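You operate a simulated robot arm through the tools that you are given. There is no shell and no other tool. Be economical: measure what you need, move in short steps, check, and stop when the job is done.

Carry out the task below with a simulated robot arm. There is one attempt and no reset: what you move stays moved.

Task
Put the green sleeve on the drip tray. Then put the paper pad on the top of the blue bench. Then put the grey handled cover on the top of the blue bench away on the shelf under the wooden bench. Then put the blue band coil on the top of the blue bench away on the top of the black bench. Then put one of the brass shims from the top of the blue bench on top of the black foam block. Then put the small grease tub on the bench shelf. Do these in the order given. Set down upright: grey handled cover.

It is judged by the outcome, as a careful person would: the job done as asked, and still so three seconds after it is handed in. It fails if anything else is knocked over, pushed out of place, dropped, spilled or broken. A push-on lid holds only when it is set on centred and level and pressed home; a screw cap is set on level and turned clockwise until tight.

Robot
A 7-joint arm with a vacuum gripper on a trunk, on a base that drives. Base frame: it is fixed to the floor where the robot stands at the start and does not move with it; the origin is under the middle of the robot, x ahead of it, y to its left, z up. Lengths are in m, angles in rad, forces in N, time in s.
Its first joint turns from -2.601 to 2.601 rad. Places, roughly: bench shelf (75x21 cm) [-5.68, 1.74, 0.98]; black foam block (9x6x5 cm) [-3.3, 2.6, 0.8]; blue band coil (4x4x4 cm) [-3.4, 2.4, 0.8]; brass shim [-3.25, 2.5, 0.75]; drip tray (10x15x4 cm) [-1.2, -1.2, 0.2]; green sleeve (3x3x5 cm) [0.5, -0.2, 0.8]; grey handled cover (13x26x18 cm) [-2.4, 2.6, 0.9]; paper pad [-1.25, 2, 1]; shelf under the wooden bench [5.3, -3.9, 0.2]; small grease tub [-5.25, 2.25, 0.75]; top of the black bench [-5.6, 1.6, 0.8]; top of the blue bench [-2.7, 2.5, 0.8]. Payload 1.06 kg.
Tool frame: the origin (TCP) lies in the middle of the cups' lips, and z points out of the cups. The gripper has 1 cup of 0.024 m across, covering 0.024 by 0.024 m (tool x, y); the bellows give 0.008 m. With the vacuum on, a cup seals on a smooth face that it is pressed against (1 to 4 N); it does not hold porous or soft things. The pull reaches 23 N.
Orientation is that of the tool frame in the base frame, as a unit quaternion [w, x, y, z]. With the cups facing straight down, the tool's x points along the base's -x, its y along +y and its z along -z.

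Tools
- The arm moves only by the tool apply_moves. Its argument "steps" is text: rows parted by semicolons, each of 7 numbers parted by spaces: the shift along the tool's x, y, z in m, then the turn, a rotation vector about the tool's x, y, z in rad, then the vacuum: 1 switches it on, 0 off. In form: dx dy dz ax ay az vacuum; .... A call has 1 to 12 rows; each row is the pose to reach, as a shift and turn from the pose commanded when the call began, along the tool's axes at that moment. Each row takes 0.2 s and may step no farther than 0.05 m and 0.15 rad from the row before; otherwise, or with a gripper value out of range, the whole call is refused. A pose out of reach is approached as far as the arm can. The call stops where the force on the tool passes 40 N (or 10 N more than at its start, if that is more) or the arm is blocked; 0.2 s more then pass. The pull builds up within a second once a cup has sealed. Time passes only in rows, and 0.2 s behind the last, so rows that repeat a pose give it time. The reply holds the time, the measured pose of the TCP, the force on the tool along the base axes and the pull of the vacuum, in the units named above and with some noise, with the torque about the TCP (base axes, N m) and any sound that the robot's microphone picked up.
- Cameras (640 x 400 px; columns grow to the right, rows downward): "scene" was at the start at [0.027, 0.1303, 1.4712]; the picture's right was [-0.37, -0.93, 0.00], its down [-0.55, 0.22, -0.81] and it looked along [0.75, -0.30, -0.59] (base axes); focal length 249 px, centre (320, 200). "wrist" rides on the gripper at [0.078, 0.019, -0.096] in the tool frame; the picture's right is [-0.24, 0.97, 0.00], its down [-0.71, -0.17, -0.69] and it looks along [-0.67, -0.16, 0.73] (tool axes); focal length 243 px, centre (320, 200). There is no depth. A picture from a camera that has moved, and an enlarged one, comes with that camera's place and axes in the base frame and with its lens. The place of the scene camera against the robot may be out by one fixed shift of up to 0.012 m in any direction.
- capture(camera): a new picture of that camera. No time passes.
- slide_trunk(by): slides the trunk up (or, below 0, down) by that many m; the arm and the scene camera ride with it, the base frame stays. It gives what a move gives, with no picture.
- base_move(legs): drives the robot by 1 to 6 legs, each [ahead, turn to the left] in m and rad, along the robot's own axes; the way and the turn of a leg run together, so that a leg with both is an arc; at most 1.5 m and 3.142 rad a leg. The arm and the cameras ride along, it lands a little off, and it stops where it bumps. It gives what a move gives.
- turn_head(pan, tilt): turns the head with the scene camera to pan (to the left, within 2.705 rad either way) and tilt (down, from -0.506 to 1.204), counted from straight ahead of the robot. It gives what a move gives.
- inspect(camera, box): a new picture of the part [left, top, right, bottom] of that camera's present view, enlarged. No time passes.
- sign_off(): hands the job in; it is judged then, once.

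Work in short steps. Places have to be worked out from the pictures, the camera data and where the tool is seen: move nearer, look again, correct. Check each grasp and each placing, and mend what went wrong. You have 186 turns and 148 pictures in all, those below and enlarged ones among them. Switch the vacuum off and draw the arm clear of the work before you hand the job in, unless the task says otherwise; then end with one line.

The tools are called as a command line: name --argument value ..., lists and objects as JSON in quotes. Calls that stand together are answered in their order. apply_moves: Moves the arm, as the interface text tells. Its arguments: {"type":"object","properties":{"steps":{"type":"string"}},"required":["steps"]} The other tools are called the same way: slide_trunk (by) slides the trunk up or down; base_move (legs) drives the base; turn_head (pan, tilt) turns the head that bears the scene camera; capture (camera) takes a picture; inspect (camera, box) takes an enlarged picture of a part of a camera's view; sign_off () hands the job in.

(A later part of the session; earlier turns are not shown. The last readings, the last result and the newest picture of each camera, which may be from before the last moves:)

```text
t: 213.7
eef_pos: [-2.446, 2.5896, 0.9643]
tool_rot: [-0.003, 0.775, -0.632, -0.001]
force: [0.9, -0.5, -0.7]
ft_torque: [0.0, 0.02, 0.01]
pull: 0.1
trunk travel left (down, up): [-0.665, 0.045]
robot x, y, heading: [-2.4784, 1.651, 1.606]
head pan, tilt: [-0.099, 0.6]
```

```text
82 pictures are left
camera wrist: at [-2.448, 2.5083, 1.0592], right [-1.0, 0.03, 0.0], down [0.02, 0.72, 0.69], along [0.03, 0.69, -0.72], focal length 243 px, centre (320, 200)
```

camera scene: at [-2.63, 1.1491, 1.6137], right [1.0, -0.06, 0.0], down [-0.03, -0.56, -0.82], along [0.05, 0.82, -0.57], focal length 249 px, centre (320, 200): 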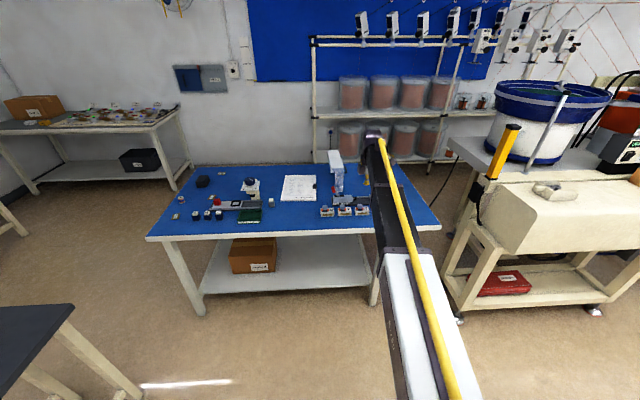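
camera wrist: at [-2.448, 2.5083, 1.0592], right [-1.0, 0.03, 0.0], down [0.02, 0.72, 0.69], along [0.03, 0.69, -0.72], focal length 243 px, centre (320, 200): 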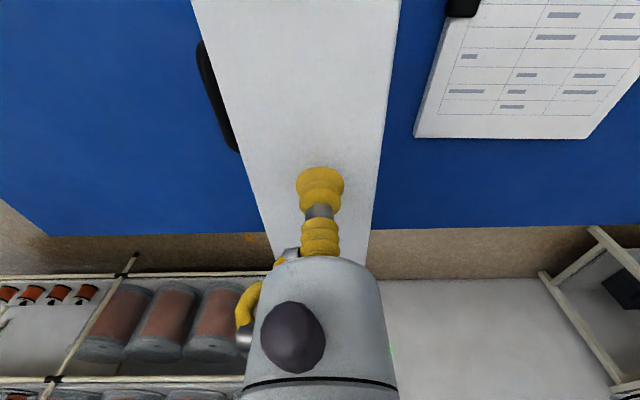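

Well centred on the plate. I'll lower in small steps with the vacuum on until it seals.

apply_moves --steps "0 0 0.004 0 0 0 1;0 0 0.008 0 0 0 1;0 0 0.012 0 0 0 1;0 0 0.015 0 0 0 1;0 0 0.018 0 0 0 1;0 0 0.021 0 0 0 1;0 0 0.021 0 0 0 1"

```text
t: 215.3
eef_pos: [-2.447, 2.5894, 0.9443]
tool_rot: [-0.004, 0.775, -0.632, -0.001]
force: [-5.5, 4.9, 19.1]
ft_torque: [-0.14, 0.0, 0.1]
pull: 22.6
trunk travel left (down, up): [-0.665, 0.045]
robot x, y, heading: [-2.4808, 1.6532, 1.605]
head pan, tilt: [-0.099, 0.6]
```

It's sealed. I'll lift slowly.

apply_moves --steps "0 0 -0.004 0 0 0 1;0 0 -0.008 0 0 0 1;0 0 -0.014 0 0 0 1;0 0 -0.022 0 0 0 1;0 0 -0.032 0 0 0 1;0 0 -0.045 0 0 0 1;0 0 -0.06 0 0 0 1;0 0 -0.07 0 0 0 1;0 0 -0.07 0 0 0 1"

inspect --camera "scene" --box '[270, 100, 430, 240]'

```text
t: 217.3
eef_pos: [-2.4456, 2.5894, 1.013]
tool_rot: [-0.004, 0.775, -0.632, -0.001]
force: [-0.6, -0.1, -2.7]
ft_torque: [0.05, 0.04, 0.01]
pull: 22.5
trunk travel left (down, up): [-0.665, 0.045]
robot x, y, heading: [-2.476, 1.6515, 1.605]
head pan, tilt: [-0.099, 0.6]
```

```text
2.86 times, centred on (350, 170) of scene
camera zoom: at [-2.6496, 1.6832, 1.6137], right [1.0, -0.06, 0.0], down [-0.04, -0.56, -0.82], along [0.05, 0.82, -0.57], focal length 710 px, centre (234, 286)
```

zoom: 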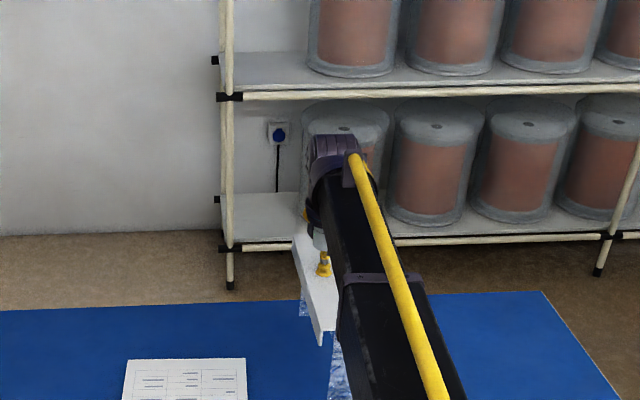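

The cover is held and balanced. I'll raise it higher, back off, and retract the arm.

apply_moves --steps "0 0 -0.01 0 0 0 1;0 0 -0.025 0 0 0 1;0 0 -0.045 0 0 0 1;0 0 -0.065 0 0 0 1;0 0 -0.085 0 0 0 1;0 0 -0.105 0 0 0 1;0 0 -0.12 0 0 0 1;0 0 -0.13 0 0 0 1;0 0 -0.13 0 0 0 1"

base_move --legs '[[-0.75, 0]]'

apply_moves --steps "0.008 0.002 0 0 0 0 1;0.025 0.006 0 0 0 0 1;0.045 0.01 0 0 0 0 1;0.065 0.014 0 0 0 0 1;0.085 0.018 0 0 0 0 1;0.105 0.022 0 0 0 0 1;0.125 0.026 0 0 0 0 1;0.145 0.03 0 0 0 0 1;0.165 0.034 0 0 0 0 1;0.185 0.038 0 0 0 0 1;0.195 0.04 0 0 0 0 1;0.195 0.04 0 0 0 0 1"

capture --camera "scene"

```text
t: 219.3
eef_pos: [-2.4463, 2.5899, 1.1424]
tool_rot: [-0.003, 0.775, -0.632, -0.001]
force: [0.8, 0.2, -3.1]
ft_torque: [0.0, 0.08, 0.02]
pull: 23.3
trunk travel left (down, up): [-0.665, 0.045]
robot x, y, heading: [-2.4814, 1.6566, 1.603]
head pan, tilt: [-0.099, 0.6]
```

```text
t: 223.4
eef_pos: [-2.4111, 1.8345, 1.1429]
tool_rot: [-0.003, 0.769, -0.639, -0.001]
force: [0.4, -0.1, -3.2]
ft_torque: [0.04, 0.08, -0.02]
pull: 22.3
trunk travel left (down, up): [-0.665, 0.045]
robot x, y, heading: [-2.4586, 0.9037, 1.592]
head pan, tilt: [-0.099, 0.6]
```

```text
t: 226.0
eef_pos: [-2.4137, 1.6355, 1.1423]
tool_rot: [-0.003, 0.77, -0.637, 0.0]
force: [0.0, -0.4, -2.2]
ft_torque: [0.0, 0.05, 0.03]
pull: 23.1
trunk travel left (down, up): [-0.665, 0.045]
robot x, y, heading: [-2.459, 0.8995, 1.592]
head pan, tilt: [-0.099, 0.6]
```

```text
80 pictures are left
camera scene: at [-2.6279, 0.9326, 1.6137], right [1.0, -0.08, 0.0], down [-0.04, -0.56, -0.82], along [0.07, 0.82, -0.57], focal length 249 px, centre (320, 200)
```

scene: 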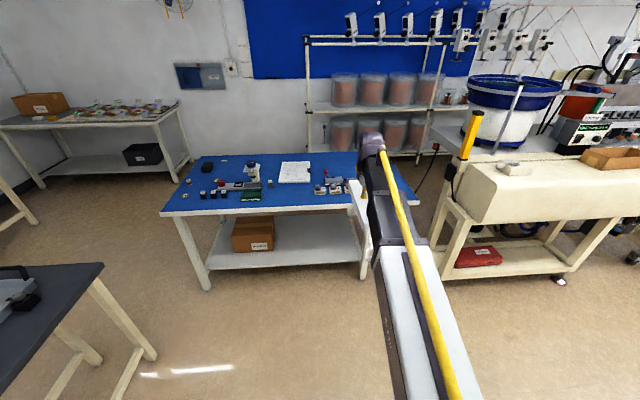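

I'll turn right to face south and drive down the west aisle to y≈-1.9.

base_move --legs '[[0, -1.58], [0, -1.571], [1.4, 0], [1.4, 0], [0, 1.571]]'

turn_head --pan 0.0 --tilt 0.25

capture --camera "scene"

```text
t: 251.1
eef_pos: [-1.743, -1.9573, 1.1428]
tool_rot: [0.002, -0.086, 0.996, -0.001]
force: [0.3, 0.2, -2.4]
ft_torque: [0.06, -0.03, -0.03]
pull: 22.8
trunk travel left (down, up): [-0.665, 0.045]
robot x, y, heading: [-2.4778, -1.9019, 0.002]
head pan, tilt: [-0.099, 0.6]
```

```text
t: 251.9
eef_pos: [-1.7419, -1.957, 1.142]
tool_rot: [0.002, -0.086, 0.996, -0.001]
force: [-0.6, 0.6, -2.9]
ft_torque: [0.04, -0.03, 0.0]
pull: 23.4
trunk travel left (down, up): [-0.665, 0.045]
robot x, y, heading: [-2.4759, -1.9019, 0.002]
head pan, tilt: [0.0, 0.25]
```

```text
79 pictures are left
camera scene: at [-2.4381, -1.7386, 1.6458], right [0.0, -1.0, 0.0], down [-0.25, 0.0, -0.97], along [0.97, 0.0, -0.25], focal length 249 px, centre (320, 200)
```

scene: 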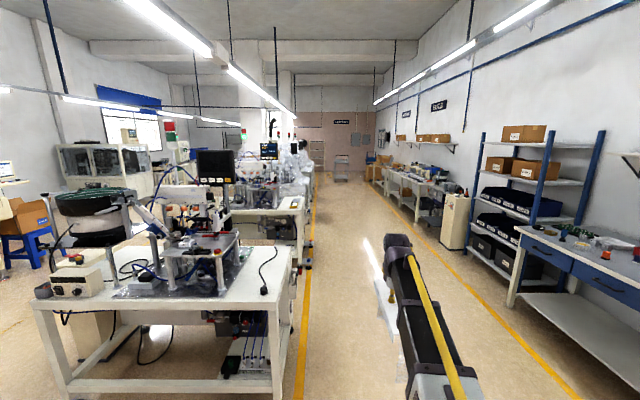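

The aisle ahead is clear. I'll drive east along y≈-2.4.

base_move --legs '[[0, -0.25], [1.5, 0], [0.5, 0], [0, 0.25], [1.5, 0], [1.5, 0]]'

turn_head --pan -0.4 --tilt 0.35

capture --camera "scene"

```text
t: 277.6
eef_pos: [3.1833, -2.5472, 1.143]
tool_rot: [0.003, -0.08, 0.997, -0.001]
force: [-0.1, -0.3, -3.3]
ft_torque: [0.09, -0.02, 0.0]
pull: 23.1
trunk travel left (down, up): [-0.665, 0.045]
robot x, y, heading: [2.4502, -2.4858, -0.011]
head pan, tilt: [0.0, 0.25]
```

```text
t: 278.5
eef_pos: [3.1837, -2.5475, 1.1425]
tool_rot: [0.003, -0.08, 0.997, -0.002]
force: [-0.2, 0.9, -3.9]
ft_torque: [0.02, -0.01, 0.0]
pull: 23.4
trunk travel left (down, up): [-0.665, 0.045]
robot x, y, heading: [2.446, -2.4836, -0.002]
head pan, tilt: [-0.4, 0.351]
```

```text
78 pictures are left
camera scene: at [2.482, -2.3577, 1.6365], right [-0.39, -0.92, 0.0], down [-0.32, 0.14, -0.94], along [0.86, -0.37, -0.34], focal length 249 px, centre (320, 200)
```

scene: 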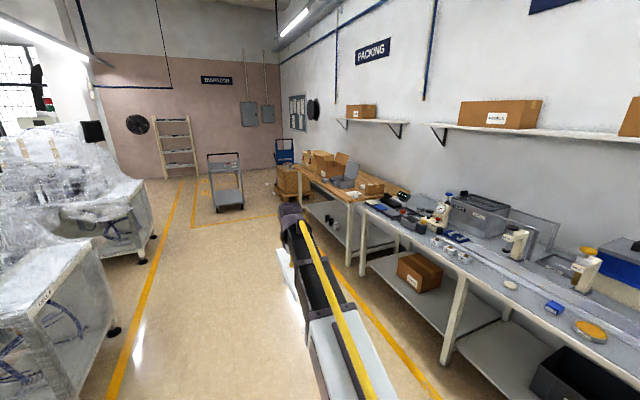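

The wooden bench is the next one along, and its shelf has some free space. I'll drive up to x≈5.1 and look.

base_move --legs '[[1.4, 0.05], [1.2, -0.05]]'

turn_head --pan -1.3 --tilt 0.6

capture --camera "scene"

```text
t: 291.2
eef_pos: [5.7867, -2.5219, 1.1419]
tool_rot: [0.002, -0.074, 0.997, -0.001]
force: [0.8, 0.2, -2.7]
ft_torque: [0.07, -0.02, 0.0]
pull: 22.9
trunk travel left (down, up): [-0.665, 0.045]
robot x, y, heading: [5.0538, -2.4523, -0.019]
head pan, tilt: [-0.4, 0.351]
```

```text
t: 292.4
eef_pos: [5.7856, -2.5209, 1.1427]
tool_rot: [0.003, -0.074, 0.997, -0.002]
force: [0.0, 1.1, -1.7]
ft_torque: [0.08, -0.05, -0.01]
pull: 22.6
trunk travel left (down, up): [-0.665, 0.045]
robot x, y, heading: [5.0515, -2.4512, -0.015]
head pan, tilt: [-1.3, 0.6]
```

```text
77 pictures are left
camera scene: at [5.0242, -2.3732, 1.6137], right [-0.97, -0.25, 0.0], down [-0.14, 0.55, -0.83], along [0.21, -0.8, -0.56], focal length 249 px, centre (320, 200)
```

scene: 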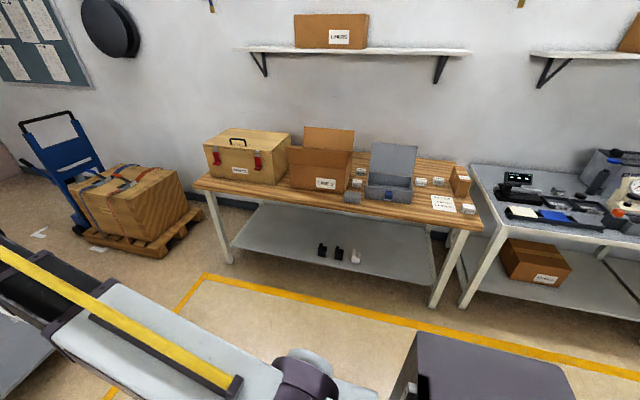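

The shelf spans x≈4.6..6.0, with its front at y≈-3.56, and small items stand at x≈5.1–5.3. I'll aim for x≈4.88, y≈-3.8. I'll back 0.1, turn south, and lower in front of the bench.

base_move --legs '[[-0.1, 0], [0, -1.556]]'

slide_trunk --by -0.4

slide_trunk --by -0.25

turn_head --pan 0.2 --tilt 0.35

capture --camera "scene"

```text
t: 297.3
eef_pos: [4.8901, -3.1818, 1.1421]
tool_rot: [0.001, 0.65, 0.76, -0.003]
force: [-0.6, 0.6, -3.5]
ft_torque: [0.01, -0.05, -0.01]
pull: 23.2
trunk travel left (down, up): [-0.665, 0.045]
robot x, y, heading: [4.9528, -2.4498, -1.584]
head pan, tilt: [-1.3, 0.6]
```

```text
t: 301.1
eef_pos: [4.8896, -3.1838, 0.741]
tool_rot: [0.001, 0.65, 0.76, -0.003]
force: [0.3, -0.4, -2.6]
ft_torque: [-0.02, -0.07, 0.01]
pull: 22.7
trunk travel left (down, up): [-0.265, 0.445]
robot x, y, heading: [4.9568, -2.453, -1.576]
head pan, tilt: [-1.3, 0.6]
```

```text
t: 303.7
eef_pos: [4.8896, -3.1834, 0.4926]
tool_rot: [0.001, 0.649, 0.76, -0.003]
force: [0.4, -0.2, -3.5]
ft_torque: [-0.03, -0.09, 0.01]
pull: 22.5
trunk travel left (down, up): [-0.015, 0.695]
robot x, y, heading: [4.9587, -2.4473, -1.584]
head pan, tilt: [-1.3, 0.6]
```

```text
t: 305.3
eef_pos: [4.8904, -3.183, 0.4921]
tool_rot: [0.001, 0.65, 0.76, -0.003]
force: [-0.9, -0.2, -2.3]
ft_torque: [-0.01, -0.06, -0.01]
pull: 23.0
trunk travel left (down, up): [-0.015, 0.695]
robot x, y, heading: [4.9547, -2.4509, -1.574]
head pan, tilt: [0.201, 0.351]
```

```text
76 pictures are left
camera scene: at [5.1333, -2.5048, 0.9864], right [-0.98, -0.19, 0.0], down [-0.07, 0.34, -0.94], along [0.18, -0.92, -0.34], focal length 249 px, centre (320, 200)
```

scene: 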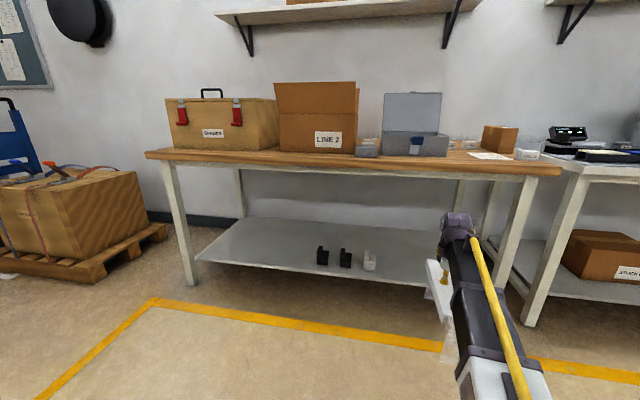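

Bench top is z≈0.80 (front edge y≈-3.49) and the shelf is at z≈0.175. I'll lower to TCP 0.42 and drive in partly.

apply_moves --steps "0 0 0.01 0 0 0 1;0 0 0.025 0 0 0 1;0 0 0.045 0 0 0 1;0 0 0.06 0 0 0 1;0 0 0.07 0 0 0 1;0 0 0.07 0 0 0 1"

base_move --legs '[[0.3, 0]]'

capture --camera "scene"

capture --camera "wrist"

```text
t: 306.7
eef_pos: [4.8904, -3.1835, 0.4218]
tool_rot: [0.001, 0.649, 0.761, -0.004]
force: [-0.3, -0.2, -2.8]
ft_torque: [0.03, -0.07, 0.03]
pull: 23.0
trunk travel left (down, up): [-0.015, 0.695]
robot x, y, heading: [4.9511, -2.4452, -1.584]
head pan, tilt: [0.201, 0.351]
```

```text
t: 308.8
eef_pos: [4.8887, -3.4833, 0.4223]
tool_rot: [0.001, 0.649, 0.761, -0.003]
force: [0.8, -0.8, -2.7]
ft_torque: [0.0, -0.05, 0.01]
pull: 23.3
trunk travel left (down, up): [-0.015, 0.695]
robot x, y, heading: [4.9535, -2.7537, -1.574]
head pan, tilt: [0.201, 0.351]
```

```text
75 pictures are left
camera scene: at [5.1309, -2.8052, 0.9864], right [-0.98, -0.19, 0.0], down [-0.07, 0.34, -0.94], along [0.18, -0.92, -0.34], focal length 249 px, centre (320, 200)
```

scene: 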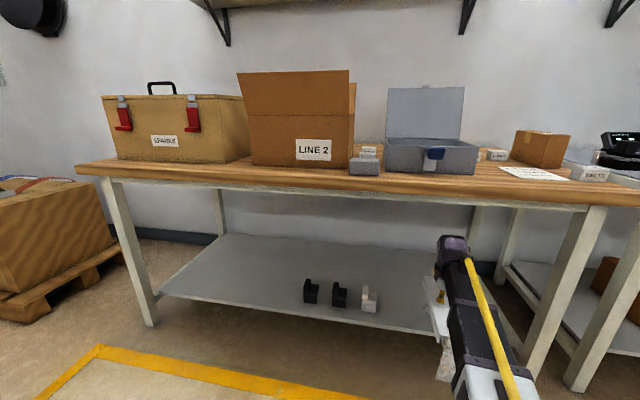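

```text
74 pictures are left
camera wrist: at [4.895, -3.4031, 0.5176], right [1.0, -0.08, 0.0], down [-0.06, -0.72, 0.69], along [-0.06, -0.69, -0.72], focal length 243 px, centre (320, 200)
```

wrist: 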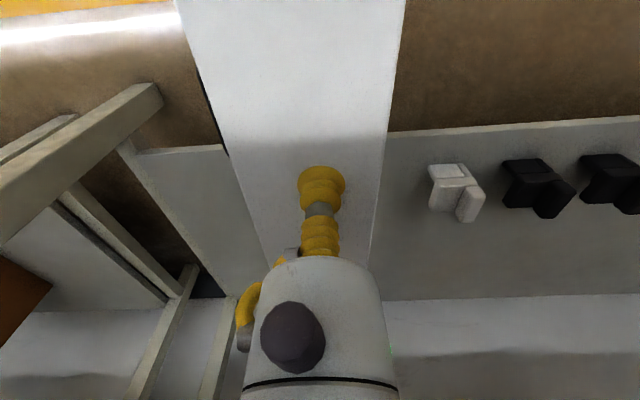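

Clear on both sides. I'll drive in another 0.3 m.

base_move --legs '[[0.3, 0]]'

capture --camera "scene"

capture --camera "wrist"

```text
t: 310.8
eef_pos: [4.8889, -3.7834, 0.4216]
tool_rot: [0.001, 0.646, 0.763, -0.003]
force: [-0.2, 0.1, -2.5]
ft_torque: [-0.04, -0.09, 0.02]
pull: 22.9
trunk travel left (down, up): [-0.015, 0.695]
robot x, y, heading: [4.9519, -3.0498, -1.574]
head pan, tilt: [0.201, 0.351]
```

```text
73 pictures are left
camera scene: at [5.1293, -3.1032, 0.9864], right [-0.98, -0.2, 0.0], down [-0.07, 0.34, -0.94], along [0.18, -0.92, -0.34], focal length 249 px, centre (320, 200)
```

scene: 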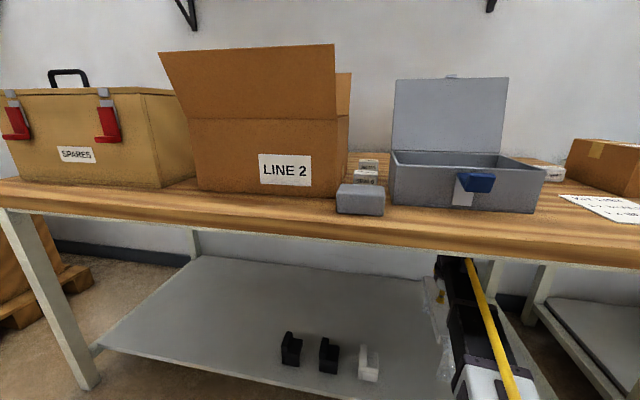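

```text
72 pictures are left
camera wrist: at [4.896, -3.702, 0.5176], right [1.0, -0.07, 0.0], down [-0.05, -0.72, 0.69], along [-0.05, -0.69, -0.72], focal length 243 px, centre (320, 200)
```

wrist: 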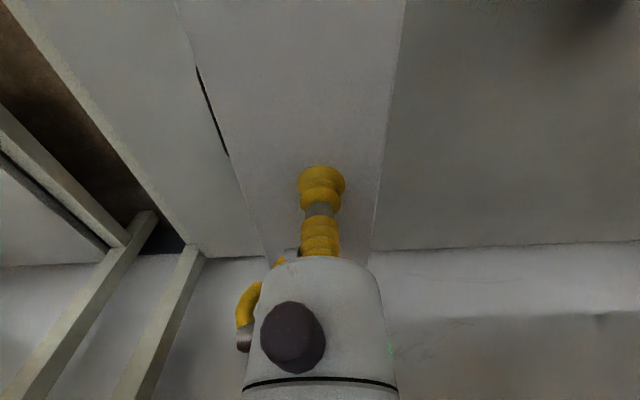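

The cover is over the free part of the shelf. I'll lower to just above, then feel for contact.

apply_moves --steps "0 0 0.008 0 0 0 1;0 0 0.02 0 0 0 1;0 0 0.035 0 0 0 1;0 0 0.045 0 0 0 1;0 0 0.05 0 0 0 1;0 0 0.05 0 0 0 1"

apply_moves --steps "0 0 0.003 0 0 0 1;0 0 0.006 0 0 0 1;0 0 0.009 0 0 0 1;0 0 0.009 0 0 0 1"

```text
t: 312.2
eef_pos: [4.889, -3.7822, 0.3722]
tool_rot: [0.0, 0.647, 0.763, -0.003]
force: [-0.1, 0.3, -3.1]
ft_torque: [-0.01, -0.06, 0.0]
pull: 22.7
trunk travel left (down, up): [-0.015, 0.695]
robot x, y, heading: [4.9532, -3.0519, -1.574]
head pan, tilt: [0.201, 0.351]
```

```text
t: 313.2
eef_pos: [4.889, -3.783, 0.3638]
tool_rot: [0.001, 0.647, 0.763, -0.002]
force: [0.2, -0.3, -2.6]
ft_torque: [-0.03, -0.09, -0.01]
pull: 23.0
trunk travel left (down, up): [-0.015, 0.695]
robot x, y, heading: [4.9494, -3.0511, -1.576]
head pan, tilt: [0.201, 0.351]
```

apply_moves --steps "0 0 0.003 0 0 0 1;0 0 0.006 0 0 0 1;0 0 0.009 0 0 0 1;0 0 0.009 0 0 0 1"

apply_moves --steps "0 0 0.002 0 0 0 1;0 0 0.004 0 0 0 1;0 0 0.006 0 0 0 1;0 0 0.006 0 0 0 1"

```text
t: 314.2
eef_pos: [4.8891, -3.7829, 0.3562]
tool_rot: [0.001, 0.647, 0.763, -0.004]
force: [-0.5, 1.1, -2.2]
ft_torque: [-0.02, -0.06, 0.0]
pull: 23.5
trunk travel left (down, up): [-0.015, 0.695]
robot x, y, heading: [4.9532, -3.0494, -1.576]
head pan, tilt: [0.201, 0.351]
```

```text
t: 315.2
eef_pos: [4.8892, -3.7836, 0.3489]
tool_rot: [0.001, 0.647, 0.762, -0.002]
force: [0.2, -1.2, -2.8]
ft_torque: [0.02, -0.04, -0.02]
pull: 22.7
trunk travel left (down, up): [-0.015, 0.695]
robot x, y, heading: [4.951, -3.0484, -1.577]
head pan, tilt: [0.201, 0.351]
```

No contact yet, so I'll keep going in small steps.

apply_moves --steps "0 0 0.003 0 0 0 1;0 0 0.006 0 0 0 1;0 0 0.008 0 0 0 1;0 0 0.010 0 0 0 1;0 0 0.010 0 0 0 1"

inspect --camera "scene" --box '[360, 230, 560, 400]'

```text
t: 316.4
eef_pos: [4.8887, -3.783, 0.3367]
tool_rot: [0.001, 0.646, 0.763, -0.003]
force: [0.5, -0.4, -3.2]
ft_torque: [-0.01, -0.07, -0.02]
pull: 23.8
trunk travel left (down, up): [-0.015, 0.695]
robot x, y, heading: [4.9531, -3.0507, -1.576]
head pan, tilt: [0.201, 0.351]
```

```text
2.35 times, centred on (460, 315) of scene
camera zoom: at [5.1293, -3.1032, 0.9864], right [-0.98, -0.2, 0.0], down [-0.07, 0.34, -0.94], along [0.18, -0.92, -0.34], focal length 585 px, centre (-9, -71)
```

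zoom: 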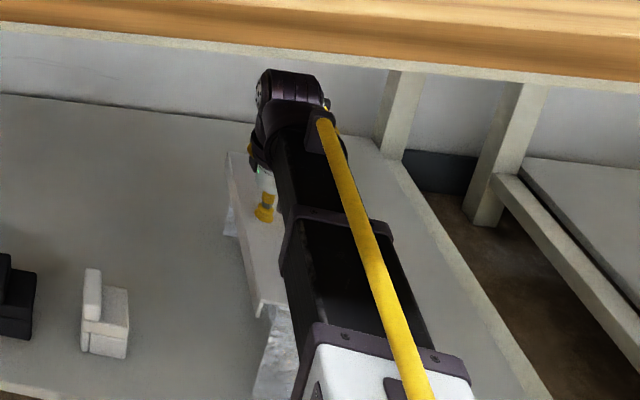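

Still free with no contact. I'll continue down gently.

apply_moves --steps "0 0 0.003 0 0 0 1;0 0 0.006 0 0 0 1;0 0 0.008 0 0 0 1;0 0 0.010 0 0 0 1;0 0 0.010 0 0 0 1"

apply_moves --steps "0 0 0.002 0 0 0 1;0 0 0.004 0 0 0 1;0 0 0.006 0 0 0 1;0 0 0.006 0 0 0 1"

```text
t: 317.6
eef_pos: [4.8895, -3.7839, 0.3302]
tool_rot: [0.002, 0.646, 0.763, -0.003]
force: [3.6, -4.9, 16.1]
ft_torque: [0.18, -0.01, -0.04]
pull: 23.2
trunk travel left (down, up): [-0.015, 0.695]
robot x, y, heading: [4.952, -3.0489, -1.571]
head pan, tilt: [0.201, 0.351]
```

```text
t: 318.6
eef_pos: [4.8889, -3.784, 0.3234]
tool_rot: [0.001, 0.647, 0.763, -0.003]
force: [4.8, -4.2, 19.1]
ft_torque: [0.13, -0.03, 0.15]
pull: 23.0
trunk travel left (down, up): [-0.015, 0.695]
robot x, y, heading: [4.9489, -3.0489, -1.578]
head pan, tilt: [0.201, 0.351]
```

The cover is down. I'll release and rise straight up.

apply_moves --steps "0 0 -0.004 0 0 0 1;0 0 -0.004 0 0 0 0;0 0 -0.004 0 0 0 0;0 0 -0.004 0 0 0 0;0 0 -0.006 0 0 0 0;0 0 -0.01 0 0 0 0;0 0 -0.018 0 0 0 0;0 0 -0.03 0 0 0 0;0 0 -0.05 0 0 0 0;0 0 -0.07 0 0 0 0;0 0 -0.075 0 0 0 0;0 0 -0.075 0 0 0 0"

capture --camera "wrist"

```text
t: 321.2
eef_pos: [4.8894, -3.7836, 0.3966]
tool_rot: [0.001, 0.647, 0.762, -0.003]
force: [0.5, 0.4, 0.0]
ft_torque: [-0.02, -0.02, 0.01]
pull: 0.0
trunk travel left (down, up): [-0.015, 0.695]
robot x, y, heading: [4.9496, -3.0496, -1.577]
head pan, tilt: [0.201, 0.351]
```

```text
70 pictures are left
camera wrist: at [4.896, -3.7025, 0.4919], right [1.0, -0.07, 0.0], down [-0.05, -0.72, 0.69], along [-0.05, -0.69, -0.72], focal length 243 px, centre (320, 200)
```

wrist: 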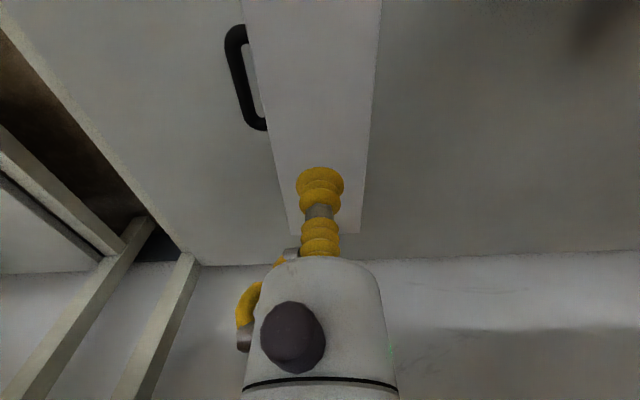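

The cover is standing on the shelf. I'll reverse out, raise the trunk, and head back west.

base_move --legs '[[-0.62, 0]]'

capture --camera "scene"

slide_trunk --by 0.4

slide_trunk --by 0.28

base_move --legs '[[0, -1.571], [1.5, 0], [1.5, 0], [1.5, 0], [1.5, 0]]'

```text
t: 324.7
eef_pos: [4.8926, -3.17, 0.3957]
tool_rot: [0.001, 0.646, 0.763, -0.003]
force: [0.7, 0.3, 0.7]
ft_torque: [0.01, -0.01, -0.01]
pull: 0.0
trunk travel left (down, up): [-0.015, 0.695]
robot x, y, heading: [4.9508, -2.4337, -1.57]
head pan, tilt: [0.201, 0.351]
```

```text
69 pictures are left
camera scene: at [5.1311, -2.4886, 0.9864], right [-0.98, -0.2, 0.0], down [-0.07, 0.34, -0.94], along [0.19, -0.92, -0.34], focal length 249 px, centre (320, 200)
```

scene: 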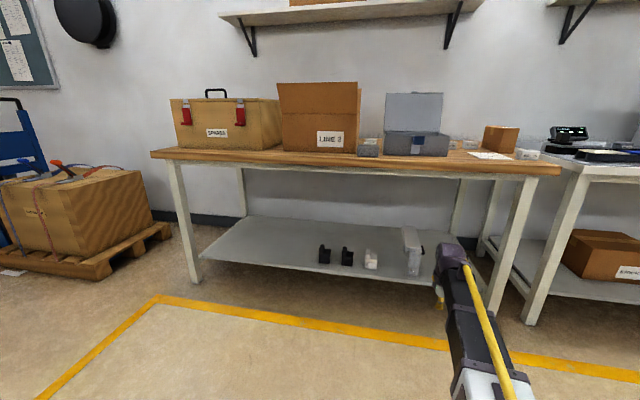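

```text
t: 328.5
eef_pos: [4.8927, -3.1696, 0.7972]
tool_rot: [0.001, 0.646, 0.763, -0.002]
force: [-0.8, 0.1, -0.1]
ft_torque: [0.01, -0.01, 0.01]
pull: 0.0
trunk travel left (down, up): [-0.415, 0.295]
robot x, y, heading: [4.9539, -2.4307, -1.574]
head pan, tilt: [0.201, 0.351]
```

```text
t: 331.3
eef_pos: [4.8917, -3.1698, 1.0769]
tool_rot: [0.001, 0.646, 0.764, -0.004]
force: [-0.8, 0.1, -0.2]
ft_torque: [0.0, 0.03, 0.03]
pull: 0.2
trunk travel left (down, up): [-0.695, 0.015]
robot x, y, heading: [4.9522, -2.4341, -1.573]
head pan, tilt: [0.201, 0.351]
```

```text
t: 363.7
eef_pos: [-1.8016, -2.6454, 1.0757]
tool_rot: [-0.001, 0.992, 0.123, -0.003]
force: [-0.2, 0.2, -0.1]
ft_torque: [0.02, 0.02, 0.01]
pull: 0.1
trunk travel left (down, up): [-0.695, 0.015]
robot x, y, heading: [-1.0666, -2.6481, -3.063]
head pan, tilt: [0.201, 0.351]
```

I'll continue: west to x≈-2.7, then north to y≈0.85.

base_move --legs '[[1.5, 0], [0.2, 0], [0, -1.649], [1.5, 0], [1.5, 0], [0.65, 0]]'

turn_head --pan 0.6 --tilt 0.55

capture --camera "scene"

```text
t: 393.7
eef_pos: [-2.9034, 1.589, 1.0773]
tool_rot: [-0.004, 0.777, -0.629, -0.001]
force: [0.7, -0.7, -0.6]
ft_torque: [0.04, -0.01, 0.04]
pull: 0.1
trunk travel left (down, up): [-0.695, 0.015]
robot x, y, heading: [-2.9289, 0.8558, 1.609]
head pan, tilt: [0.201, 0.351]
```

```text
t: 394.6
eef_pos: [-2.9032, 1.5912, 1.0764]
tool_rot: [-0.003, 0.777, -0.63, 0.0]
force: [0.5, -0.3, -0.6]
ft_torque: [-0.01, 0.01, 0.0]
pull: 0.1
trunk travel left (down, up): [-0.695, 0.015]
robot x, y, heading: [-2.9324, 0.8513, 1.613]
head pan, tilt: [0.6, 0.55]
```

```text
68 pictures are left
camera scene: at [-3.161, 0.8664, 1.6482], right [0.8, 0.6, 0.0], down [0.31, -0.42, -0.85], along [-0.51, 0.68, -0.52], focal length 249 px, centre (320, 200)
```

scene: 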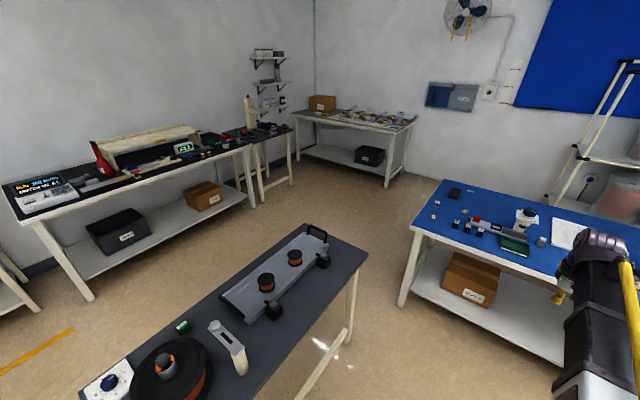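

Now a closer look at the left part of the blue bench.

inspect --camera "scene" --box '[405, 170, 565, 270]'

inspect --camera "scene" --box '[0, 100, 320, 300]'

```text
4.00 times, centred on (485, 220) of scene
camera zoom: at [-3.161, 0.8664, 1.6482], right [0.8, 0.6, 0.0], down [0.31, -0.42, -0.85], along [-0.51, 0.68, -0.52], focal length 995 px, centre (-340, 120)
```

zoom: 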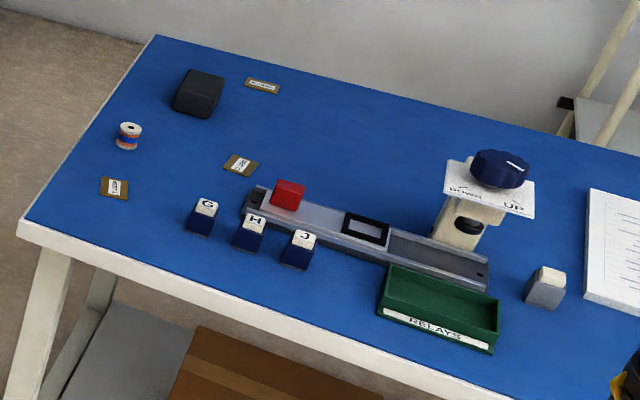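

```text
2.00 times, centred on (160, 200) of scene
camera zoom: at [-3.161, 0.8664, 1.6482], right [0.8, 0.6, 0.0], down [0.31, -0.42, -0.85], along [-0.51, 0.68, -0.52], focal length 497 px, centre (640, 200)
```

zoom: 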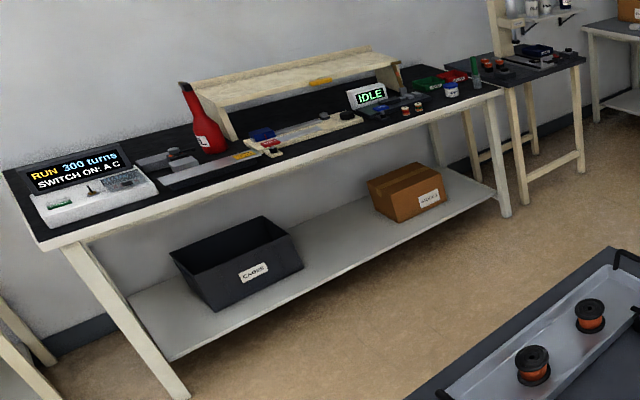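

The coil (blue/red-banded spool) is at about (-3.363,2.374). I'll swing the arm left in the open, then drive up.

apply_moves --steps "-0.002 0.01 0 0 0 0 0;-0.005 0.03 0 0 0 0 0;-0.009 0.052 0 0 0 0 0;-0.013 0.075 0 0 0 0 0;-0.017 0.098 0 0 0 0 0;-0.021 0.12 0 0 0 0 0;-0.025 0.142 0 0 0 0 0;-0.029 0.165 0 0 0 0 0;-0.033 0.187 0 0 0 0 0;-0.036 0.203 0 0 0 0 0;-0.037 0.212 0 0 0 0 0;-0.037 0.212 0 0 0 0 0"

apply_moves --steps "-0.002 0.01 0 0 0 0 0;-0.005 0.03 0 0 0 0 0;-0.009 0.052 0 0 0 0 0;-0.013 0.075 0 0 0 0 0;-0.017 0.098 0 0 0 0 0;-0.021 0.12 0 0 0 0 0;-0.025 0.142 0 0 0 0 0;-0.029 0.165 0 0 0 0 0;-0.033 0.187 0 0 0 0 0;-0.036 0.203 0 0 0 0 0;-0.037 0.212 0 0 0 0 0;-0.037 0.212 0 0 0 0 0"

base_move --legs '[[0.75, 0]]'

capture --camera "wrist"

capture --camera "scene"

```text
t: 397.1
eef_pos: [-3.1196, 1.5823, 1.0762]
tool_rot: [-0.003, 0.777, -0.63, -0.001]
force: [-0.3, -0.5, -0.5]
ft_torque: [-0.02, -0.03, -0.02]
pull: 0.0
trunk travel left (down, up): [-0.695, 0.015]
robot x, y, heading: [-2.93, 0.8528, 1.614]
head pan, tilt: [0.6, 0.55]
```

```text
t: 399.8
eef_pos: [-3.3341, 1.5743, 1.0741]
tool_rot: [-0.002, 0.777, -0.629, -0.002]
force: [0.0, -0.1, -1.3]
ft_torque: [0.02, 0.03, -0.03]
pull: 0.0
trunk travel left (down, up): [-0.695, 0.015]
robot x, y, heading: [-2.9289, 0.8537, 1.611]
head pan, tilt: [0.6, 0.55]
```

```text
t: 403.9
eef_pos: [-3.3669, 2.3361, 1.0739]
tool_rot: [-0.003, 0.778, -0.628, 0.0]
force: [-0.2, -0.1, -1.0]
ft_torque: [-0.03, 0.01, 0.0]
pull: 0.0
trunk travel left (down, up): [-0.695, 0.015]
robot x, y, heading: [-2.967, 1.6176, 1.614]
head pan, tilt: [0.6, 0.55]
```

```text
65 pictures are left
camera wrist: at [-3.3691, 2.255, 1.1698], right [-1.0, 0.03, 0.0], down [0.02, 0.72, 0.69], along [0.02, 0.69, -0.72], focal length 243 px, centre (320, 200)
```

wrist: 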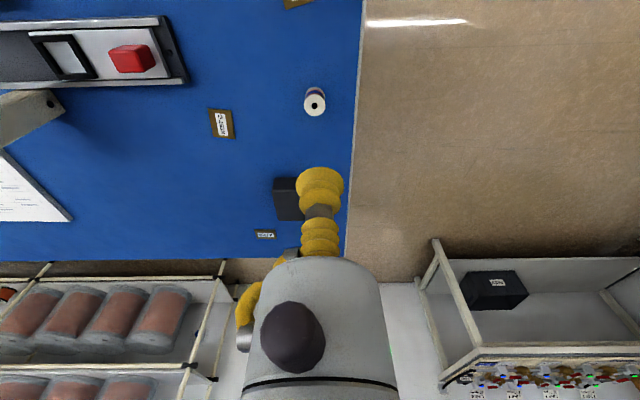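

```text
64 pictures are left
camera scene: at [-3.194, 1.6289, 1.6482], right [0.8, 0.6, 0.0], down [0.31, -0.42, -0.85], along [-0.51, 0.68, -0.52], focal length 249 px, centre (320, 200)
```

scene: 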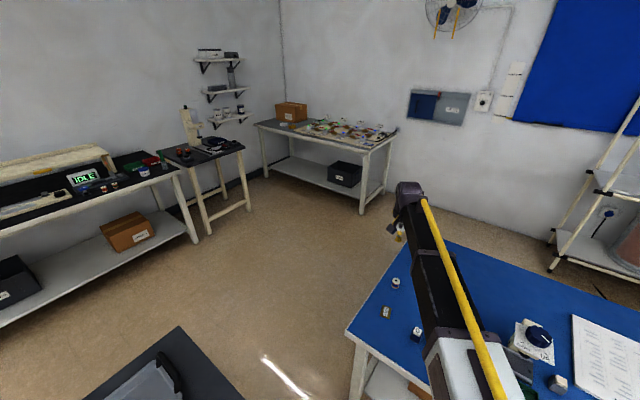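

The coil top is at about (-3.357,2.398). I'll move over it and descend to z≈0.875 for a check.

apply_moves --steps "-0.01 -0.004 0.005 0 0 0 0;-0.025 -0.01 0.015 0 0 0 0;-0.042 -0.016 0.03 0 0 0 0;-0.055 -0.021 0.05 0 0 0 0;-0.0585 -0.0228 0.075 0 0 0 0;-0.0585 -0.0228 0.10 0 0 0 0;-0.0585 -0.0228 0.125 0 0 0 0;-0.0585 -0.0228 0.15 0 0 0 0;-0.0585 -0.0228 0.175 0 0 0 0;-0.0585 -0.0228 0.19 0 0 0 0;-0.0585 -0.0228 0.197 0 0 0 0;-0.0585 -0.0228 0.197 0 0 0 0"

capture --camera "wrist"

```text
t: 406.5
eef_pos: [-3.3581, 2.3974, 0.8765]
tool_rot: [-0.002, 0.778, -0.628, -0.001]
force: [0.6, -0.6, -0.1]
ft_torque: [0.01, -0.02, 0.01]
pull: 0.1
trunk travel left (down, up): [-0.695, 0.015]
robot x, y, heading: [-2.9652, 1.6137, 1.613]
head pan, tilt: [0.6, 0.55]
```

```text
63 pictures are left
camera wrist: at [-3.359, 2.3169, 0.9722], right [-1.0, 0.03, 0.0], down [0.02, 0.72, 0.69], along [0.02, 0.69, -0.72], focal length 243 px, centre (320, 200)
```

wrist: 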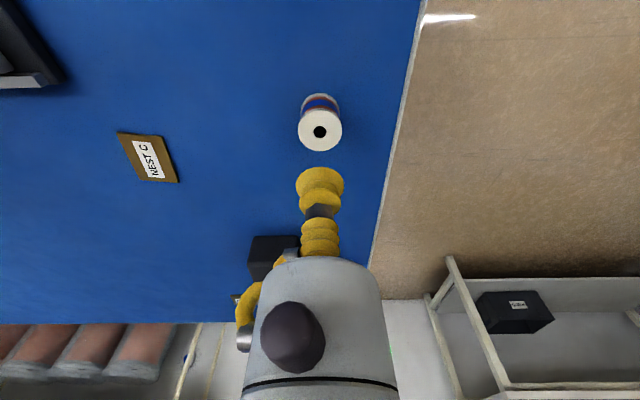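

The coil is right under the cup. I'll lower with the vacuum on until it seals.

apply_moves --steps "0 -0.001 0.015 0 0 0 1;0 -0.002 0.032 0 0 0 1;0 -0.002 0.045 0 0 0 1;0 -0.002 0.051 0 0 0 1;0 -0.002 0.055 0 0 0 1;0 -0.002 0.058 0 0 0 1;0 -0.002 0.061 0 0 0 1;0 -0.002 0.061 0 0 0 1;0 -0.002 0.061 0 0 0 1"

```text
t: 408.5
eef_pos: [-3.3546, 2.3992, 0.817]
tool_rot: [-0.003, 0.778, -0.629, -0.001]
force: [0.1, -0.3, 0.2]
ft_torque: [0.0, 0.01, 0.0]
pull: 0.0
trunk travel left (down, up): [-0.695, 0.015]
robot x, y, heading: [-2.9608, 1.6183, 1.616]
head pan, tilt: [0.6, 0.55]
```

apply_moves --steps "0 0 0.003 0 0 0 1;0 0 0.006 0 0 0 1;0 0 0.009 0 0 0 1;0 0 0.009 0 0 0 1;0 0 0.009 0 0 0 1"

capture --camera "wrist"

```text
t: 409.7
eef_pos: [-3.3539, 2.3995, 0.8086]
tool_rot: [-0.004, 0.778, -0.628, -0.001]
force: [-1.5, -0.8, 15.8]
ft_torque: [-0.04, 0.05, -0.01]
pull: 22.9
trunk travel left (down, up): [-0.695, 0.015]
robot x, y, heading: [-2.9633, 1.615, 1.616]
head pan, tilt: [0.6, 0.55]
```

```text
62 pictures are left
camera wrist: at [-3.3564, 2.3184, 0.9044], right [-1.0, 0.03, 0.0], down [0.02, 0.72, 0.69], along [0.02, 0.69, -0.72], focal length 243 px, centre (320, 200)
```

wrist: 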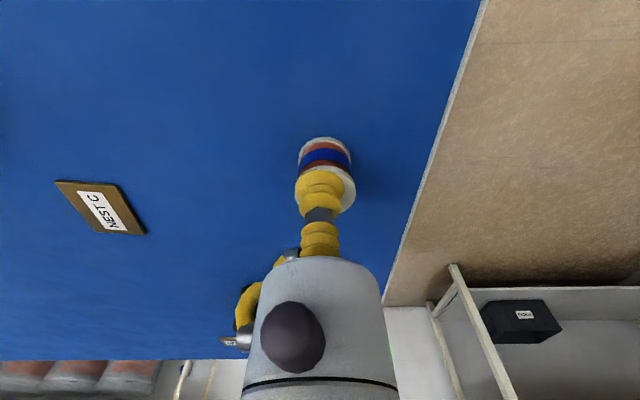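

Coil sealed. I'll lift, back out south of the grey table, and go round to the black bench.

apply_moves --steps "0 0 -0.005 0 0 0 1;0 0 -0.015 0 0 0 1;0 0 -0.03 0 0 0 1;0 0 -0.05 0 0 0 1;0 0 -0.075 0 0 0 1;0 0 -0.10 0 0 0 1;0 0 -0.125 0 0 0 1;0 0 -0.15 0 0 0 1;0 0 -0.175 0 0 0 1;0 0 -0.20 0 0 0 1;0 0 -0.215 0 0 0 1;0 0 -0.22 0 0 0 1"

base_move --legs '[[-1.5, 0]]'

apply_moves --steps "0 -0.01 0 0 0 0 1;0 -0.03 0 0 0 0 1;0 -0.052 0 0 0 0 1;0 -0.075 0 0 0 0 1;0 -0.098 0 0 0 0 1;0 -0.12 0 0 0 0 1;0 -0.142 0 0 0 0 1;0 -0.165 0 0 0 0 1;0 -0.187 0 0 0 0 1;0 -0.205 0 0 0 0 1;0 -0.215 0 0 0 0 1;0 -0.215 0 0 0 0 1"

base_move --legs '[[0, 1.53], [1.4, 0]]'

turn_head --pan -0.4 --tilt 0.55

capture --camera "scene"

```text
t: 412.3
eef_pos: [-3.3544, 2.3988, 1.0276]
tool_rot: [-0.002, 0.778, -0.629, -0.002]
force: [0.1, -0.4, -0.4]
ft_torque: [0.01, 0.01, 0.01]
pull: 23.2
trunk travel left (down, up): [-0.695, 0.015]
robot x, y, heading: [-2.964, 1.6158, 1.613]
head pan, tilt: [0.6, 0.55]
```

```text
t: 419.6
eef_pos: [-3.291, 0.9268, 1.0286]
tool_rot: [-0.002, 0.778, -0.628, -0.001]
force: [1.4, -0.3, -0.1]
ft_torque: [0.0, 0.0, 0.01]
pull: 22.1
trunk travel left (down, up): [-0.695, 0.015]
robot x, y, heading: [-2.8974, 0.1457, 1.615]
head pan, tilt: [0.6, 0.55]
```

```text
t: 422.2
eef_pos: [-3.081, 0.9729, 1.0286]
tool_rot: [-0.003, 0.778, -0.628, -0.001]
force: [-0.2, 0.4, -1.1]
ft_torque: [-0.01, 0.0, -0.01]
pull: 22.7
trunk travel left (down, up): [-0.695, 0.015]
robot x, y, heading: [-2.8977, 0.146, 1.622]
head pan, tilt: [0.6, 0.55]
```

```text
t: 432.9
eef_pos: [-5.14, -0.0046, 1.0274]
tool_rot: [-0.002, 0.997, 0.083, -0.002]
force: [0.0, 0.0, -0.3]
ft_torque: [0.02, -0.02, 0.0]
pull: 22.1
trunk travel left (down, up): [-0.695, 0.015]
robot x, y, heading: [-4.3065, 0.1407, 3.143]
head pan, tilt: [0.6, 0.55]
```

```text
t: 434.2
eef_pos: [-5.14, -0.0038, 1.0262]
tool_rot: [-0.001, 0.997, 0.083, -0.002]
force: [-0.4, -0.5, -0.7]
ft_torque: [0.0, 0.01, 0.01]
pull: 23.2
trunk travel left (down, up): [-0.695, 0.015]
robot x, y, heading: [-4.3043, 0.1403, 3.139]
head pan, tilt: [-0.4, 0.55]
```

```text
61 pictures are left
camera scene: at [-4.3517, -0.0011, 1.6482], right [0.39, 0.92, 0.0], down [0.48, -0.2, -0.85], along [-0.79, 0.33, -0.52], focal length 249 px, centre (320, 200)
```

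scene: 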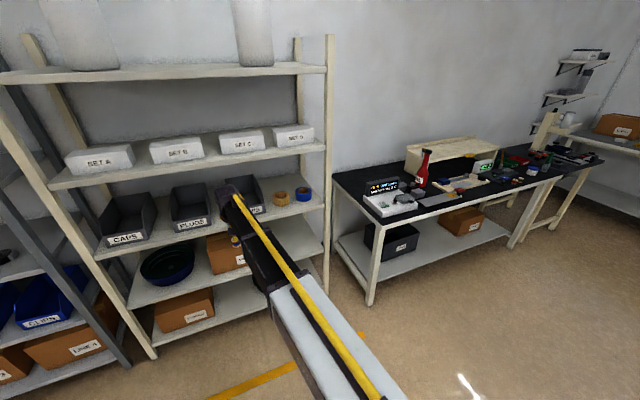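

The shelf rack is close on the west, so I'll turn northward with a diagonal leg to centre in the aisle, then look at the black bench.

base_move --legs '[[0, -0.785], [0.33, 0], [0, -0.785]]'

turn_head --pan 1.0 --tilt 0.55

capture --camera "scene"

```text
t: 440.5
eef_pos: [-4.6929, 1.2076, 1.028]
tool_rot: [-0.003, 0.766, -0.642, -0.001]
force: [0.1, 0.2, 0.1]
ft_torque: [0.01, 0.0, 0.01]
pull: 0.1
trunk travel left (down, up): [-0.695, 0.015]
robot x, y, heading: [-4.5405, 0.3711, 1.579]
head pan, tilt: [-0.4, 0.55]
```

```text
t: 442.0
eef_pos: [-4.6917, 1.2069, 1.028]
tool_rot: [-0.004, 0.766, -0.643, -0.001]
force: [0.7, -0.4, 0.2]
ft_torque: [0.0, 0.0, -0.01]
pull: 0.2
trunk travel left (down, up): [-0.695, 0.015]
robot x, y, heading: [-4.5413, 0.3723, 1.581]
head pan, tilt: [1.0, 0.55]
```

```text
60 pictures are left
camera scene: at [-4.7957, 0.3684, 1.6482], right [0.53, 0.84, 0.0], down [0.44, -0.28, -0.85], along [-0.72, 0.46, -0.52], focal length 249 px, centre (320, 200)
```

scene: 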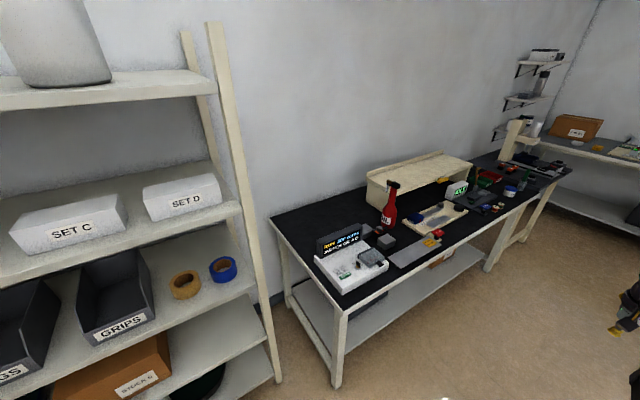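

The pull is now 0, so the coil has come off. I'll find it with the wrist and scene cameras.

capture --camera "wrist"

turn_head --pan 0.3 --tilt 1.0

capture --camera "scene"

```text
59 pictures are left
camera wrist: at [-4.6975, 1.1266, 1.1232], right [-1.0, 0.06, 0.0], down [0.04, 0.72, 0.69], along [0.05, 0.69, -0.72], focal length 243 px, centre (320, 200)
```

wrist: 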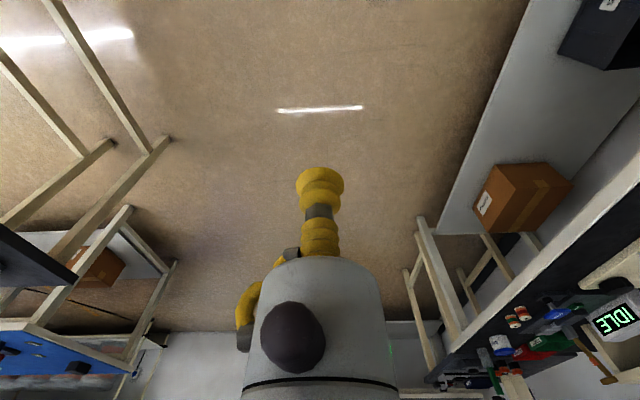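

```text
t: 443.1
eef_pos: [-4.6915, 1.208, 1.0268]
tool_rot: [-0.002, 0.766, -0.643, 0.0]
force: [-0.3, 0.2, -0.2]
ft_torque: [0.0, 0.01, -0.02]
pull: 0.0
trunk travel left (down, up): [-0.695, 0.015]
robot x, y, heading: [-4.5371, 0.3776, 1.582]
head pan, tilt: [0.3, 1.0]
```

```text
58 pictures are left
camera scene: at [-4.7409, 0.3868, 1.6117], right [0.95, 0.3, 0.0], down [0.26, -0.8, -0.54], along [-0.16, 0.52, -0.84], focal length 249 px, centre (320, 200)
```

scene: 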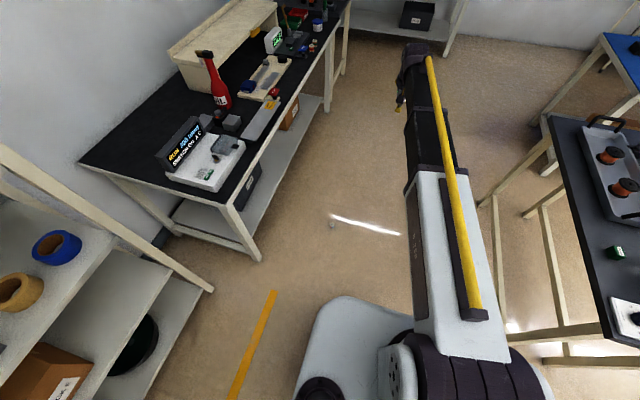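

Something small is on the floor at about (332,224). I'll enlarge it.

inspect --camera "scene" --box '[292, 194, 372, 254]'

```text
6.67 times, centred on (332, 224) of scene
camera zoom: at [-4.7409, 0.3868, 1.6117], right [0.95, 0.3, 0.0], down [0.26, -0.8, -0.54], along [-0.16, 0.52, -0.84], focal length 1658 px, centre (240, 40)
```

zoom: 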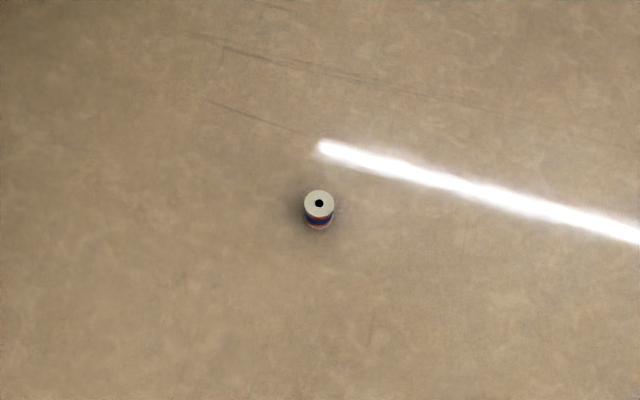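

The coil is standing upright on the floor near (-4.90,1.19). I'll lower the trunk and pick it up again.

slide_trunk --by -0.4

slide_trunk --by -0.12

apply_moves --steps "-0.002 0.01 0 0 0 0 0;-0.005 0.03 0 0 0 0 0;-0.009 0.052 0 0 0 0 0;-0.011 0.075 0 0 0 0 0;-0.013 0.098 0 0 0 0 0;-0.015 0.12 0 0 0 0 0;-0.017 0.142 0 0 0 0 0;-0.019 0.165 0 0 0 0 0;-0.021 0.187 0 0 0 0 0;-0.022 0.203 0 0 0 0 0;-0.022 0.21 0 0 0 0 0;-0.022 0.21 0 0 0 0 0"

capture --camera "wrist"

```text
t: 446.9
eef_pos: [-4.6918, 1.2074, 0.6278]
tool_rot: [-0.003, 0.766, -0.643, -0.001]
force: [0.6, -0.4, 0.9]
ft_torque: [-0.04, -0.02, -0.02]
pull: 0.0
trunk travel left (down, up): [-0.295, 0.415]
robot x, y, heading: [-4.5399, 0.3739, 1.58]
head pan, tilt: [0.3, 1.0]
```

```text
t: 448.4
eef_pos: [-4.6935, 1.2071, 0.5071]
tool_rot: [-0.004, 0.766, -0.643, -0.001]
force: [0.3, 0.3, 0.2]
ft_torque: [-0.01, -0.01, -0.01]
pull: 0.0
trunk travel left (down, up): [-0.175, 0.535]
robot x, y, heading: [-4.5392, 0.3724, 1.582]
head pan, tilt: [0.3, 1.0]
```

```text
t: 451.0
eef_pos: [-4.903, 1.1933, 0.5075]
tool_rot: [-0.004, 0.766, -0.642, -0.001]
force: [-0.5, 0.7, 0.3]
ft_torque: [-0.01, 0.0, 0.01]
pull: 0.0
trunk travel left (down, up): [-0.175, 0.535]
robot x, y, heading: [-4.542, 0.3746, 1.575]
head pan, tilt: [0.3, 1.0]
```

```text
56 pictures are left
camera wrist: at [-4.908, 1.1118, 0.6023], right [-1.0, 0.06, 0.0], down [0.04, 0.72, 0.69], along [0.05, 0.69, -0.72], focal length 243 px, centre (320, 200)
```

wrist: 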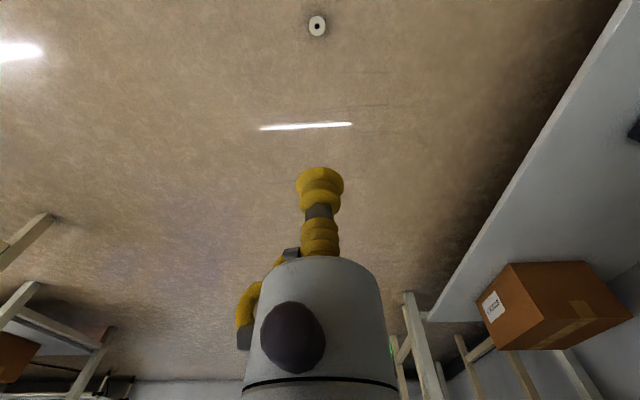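

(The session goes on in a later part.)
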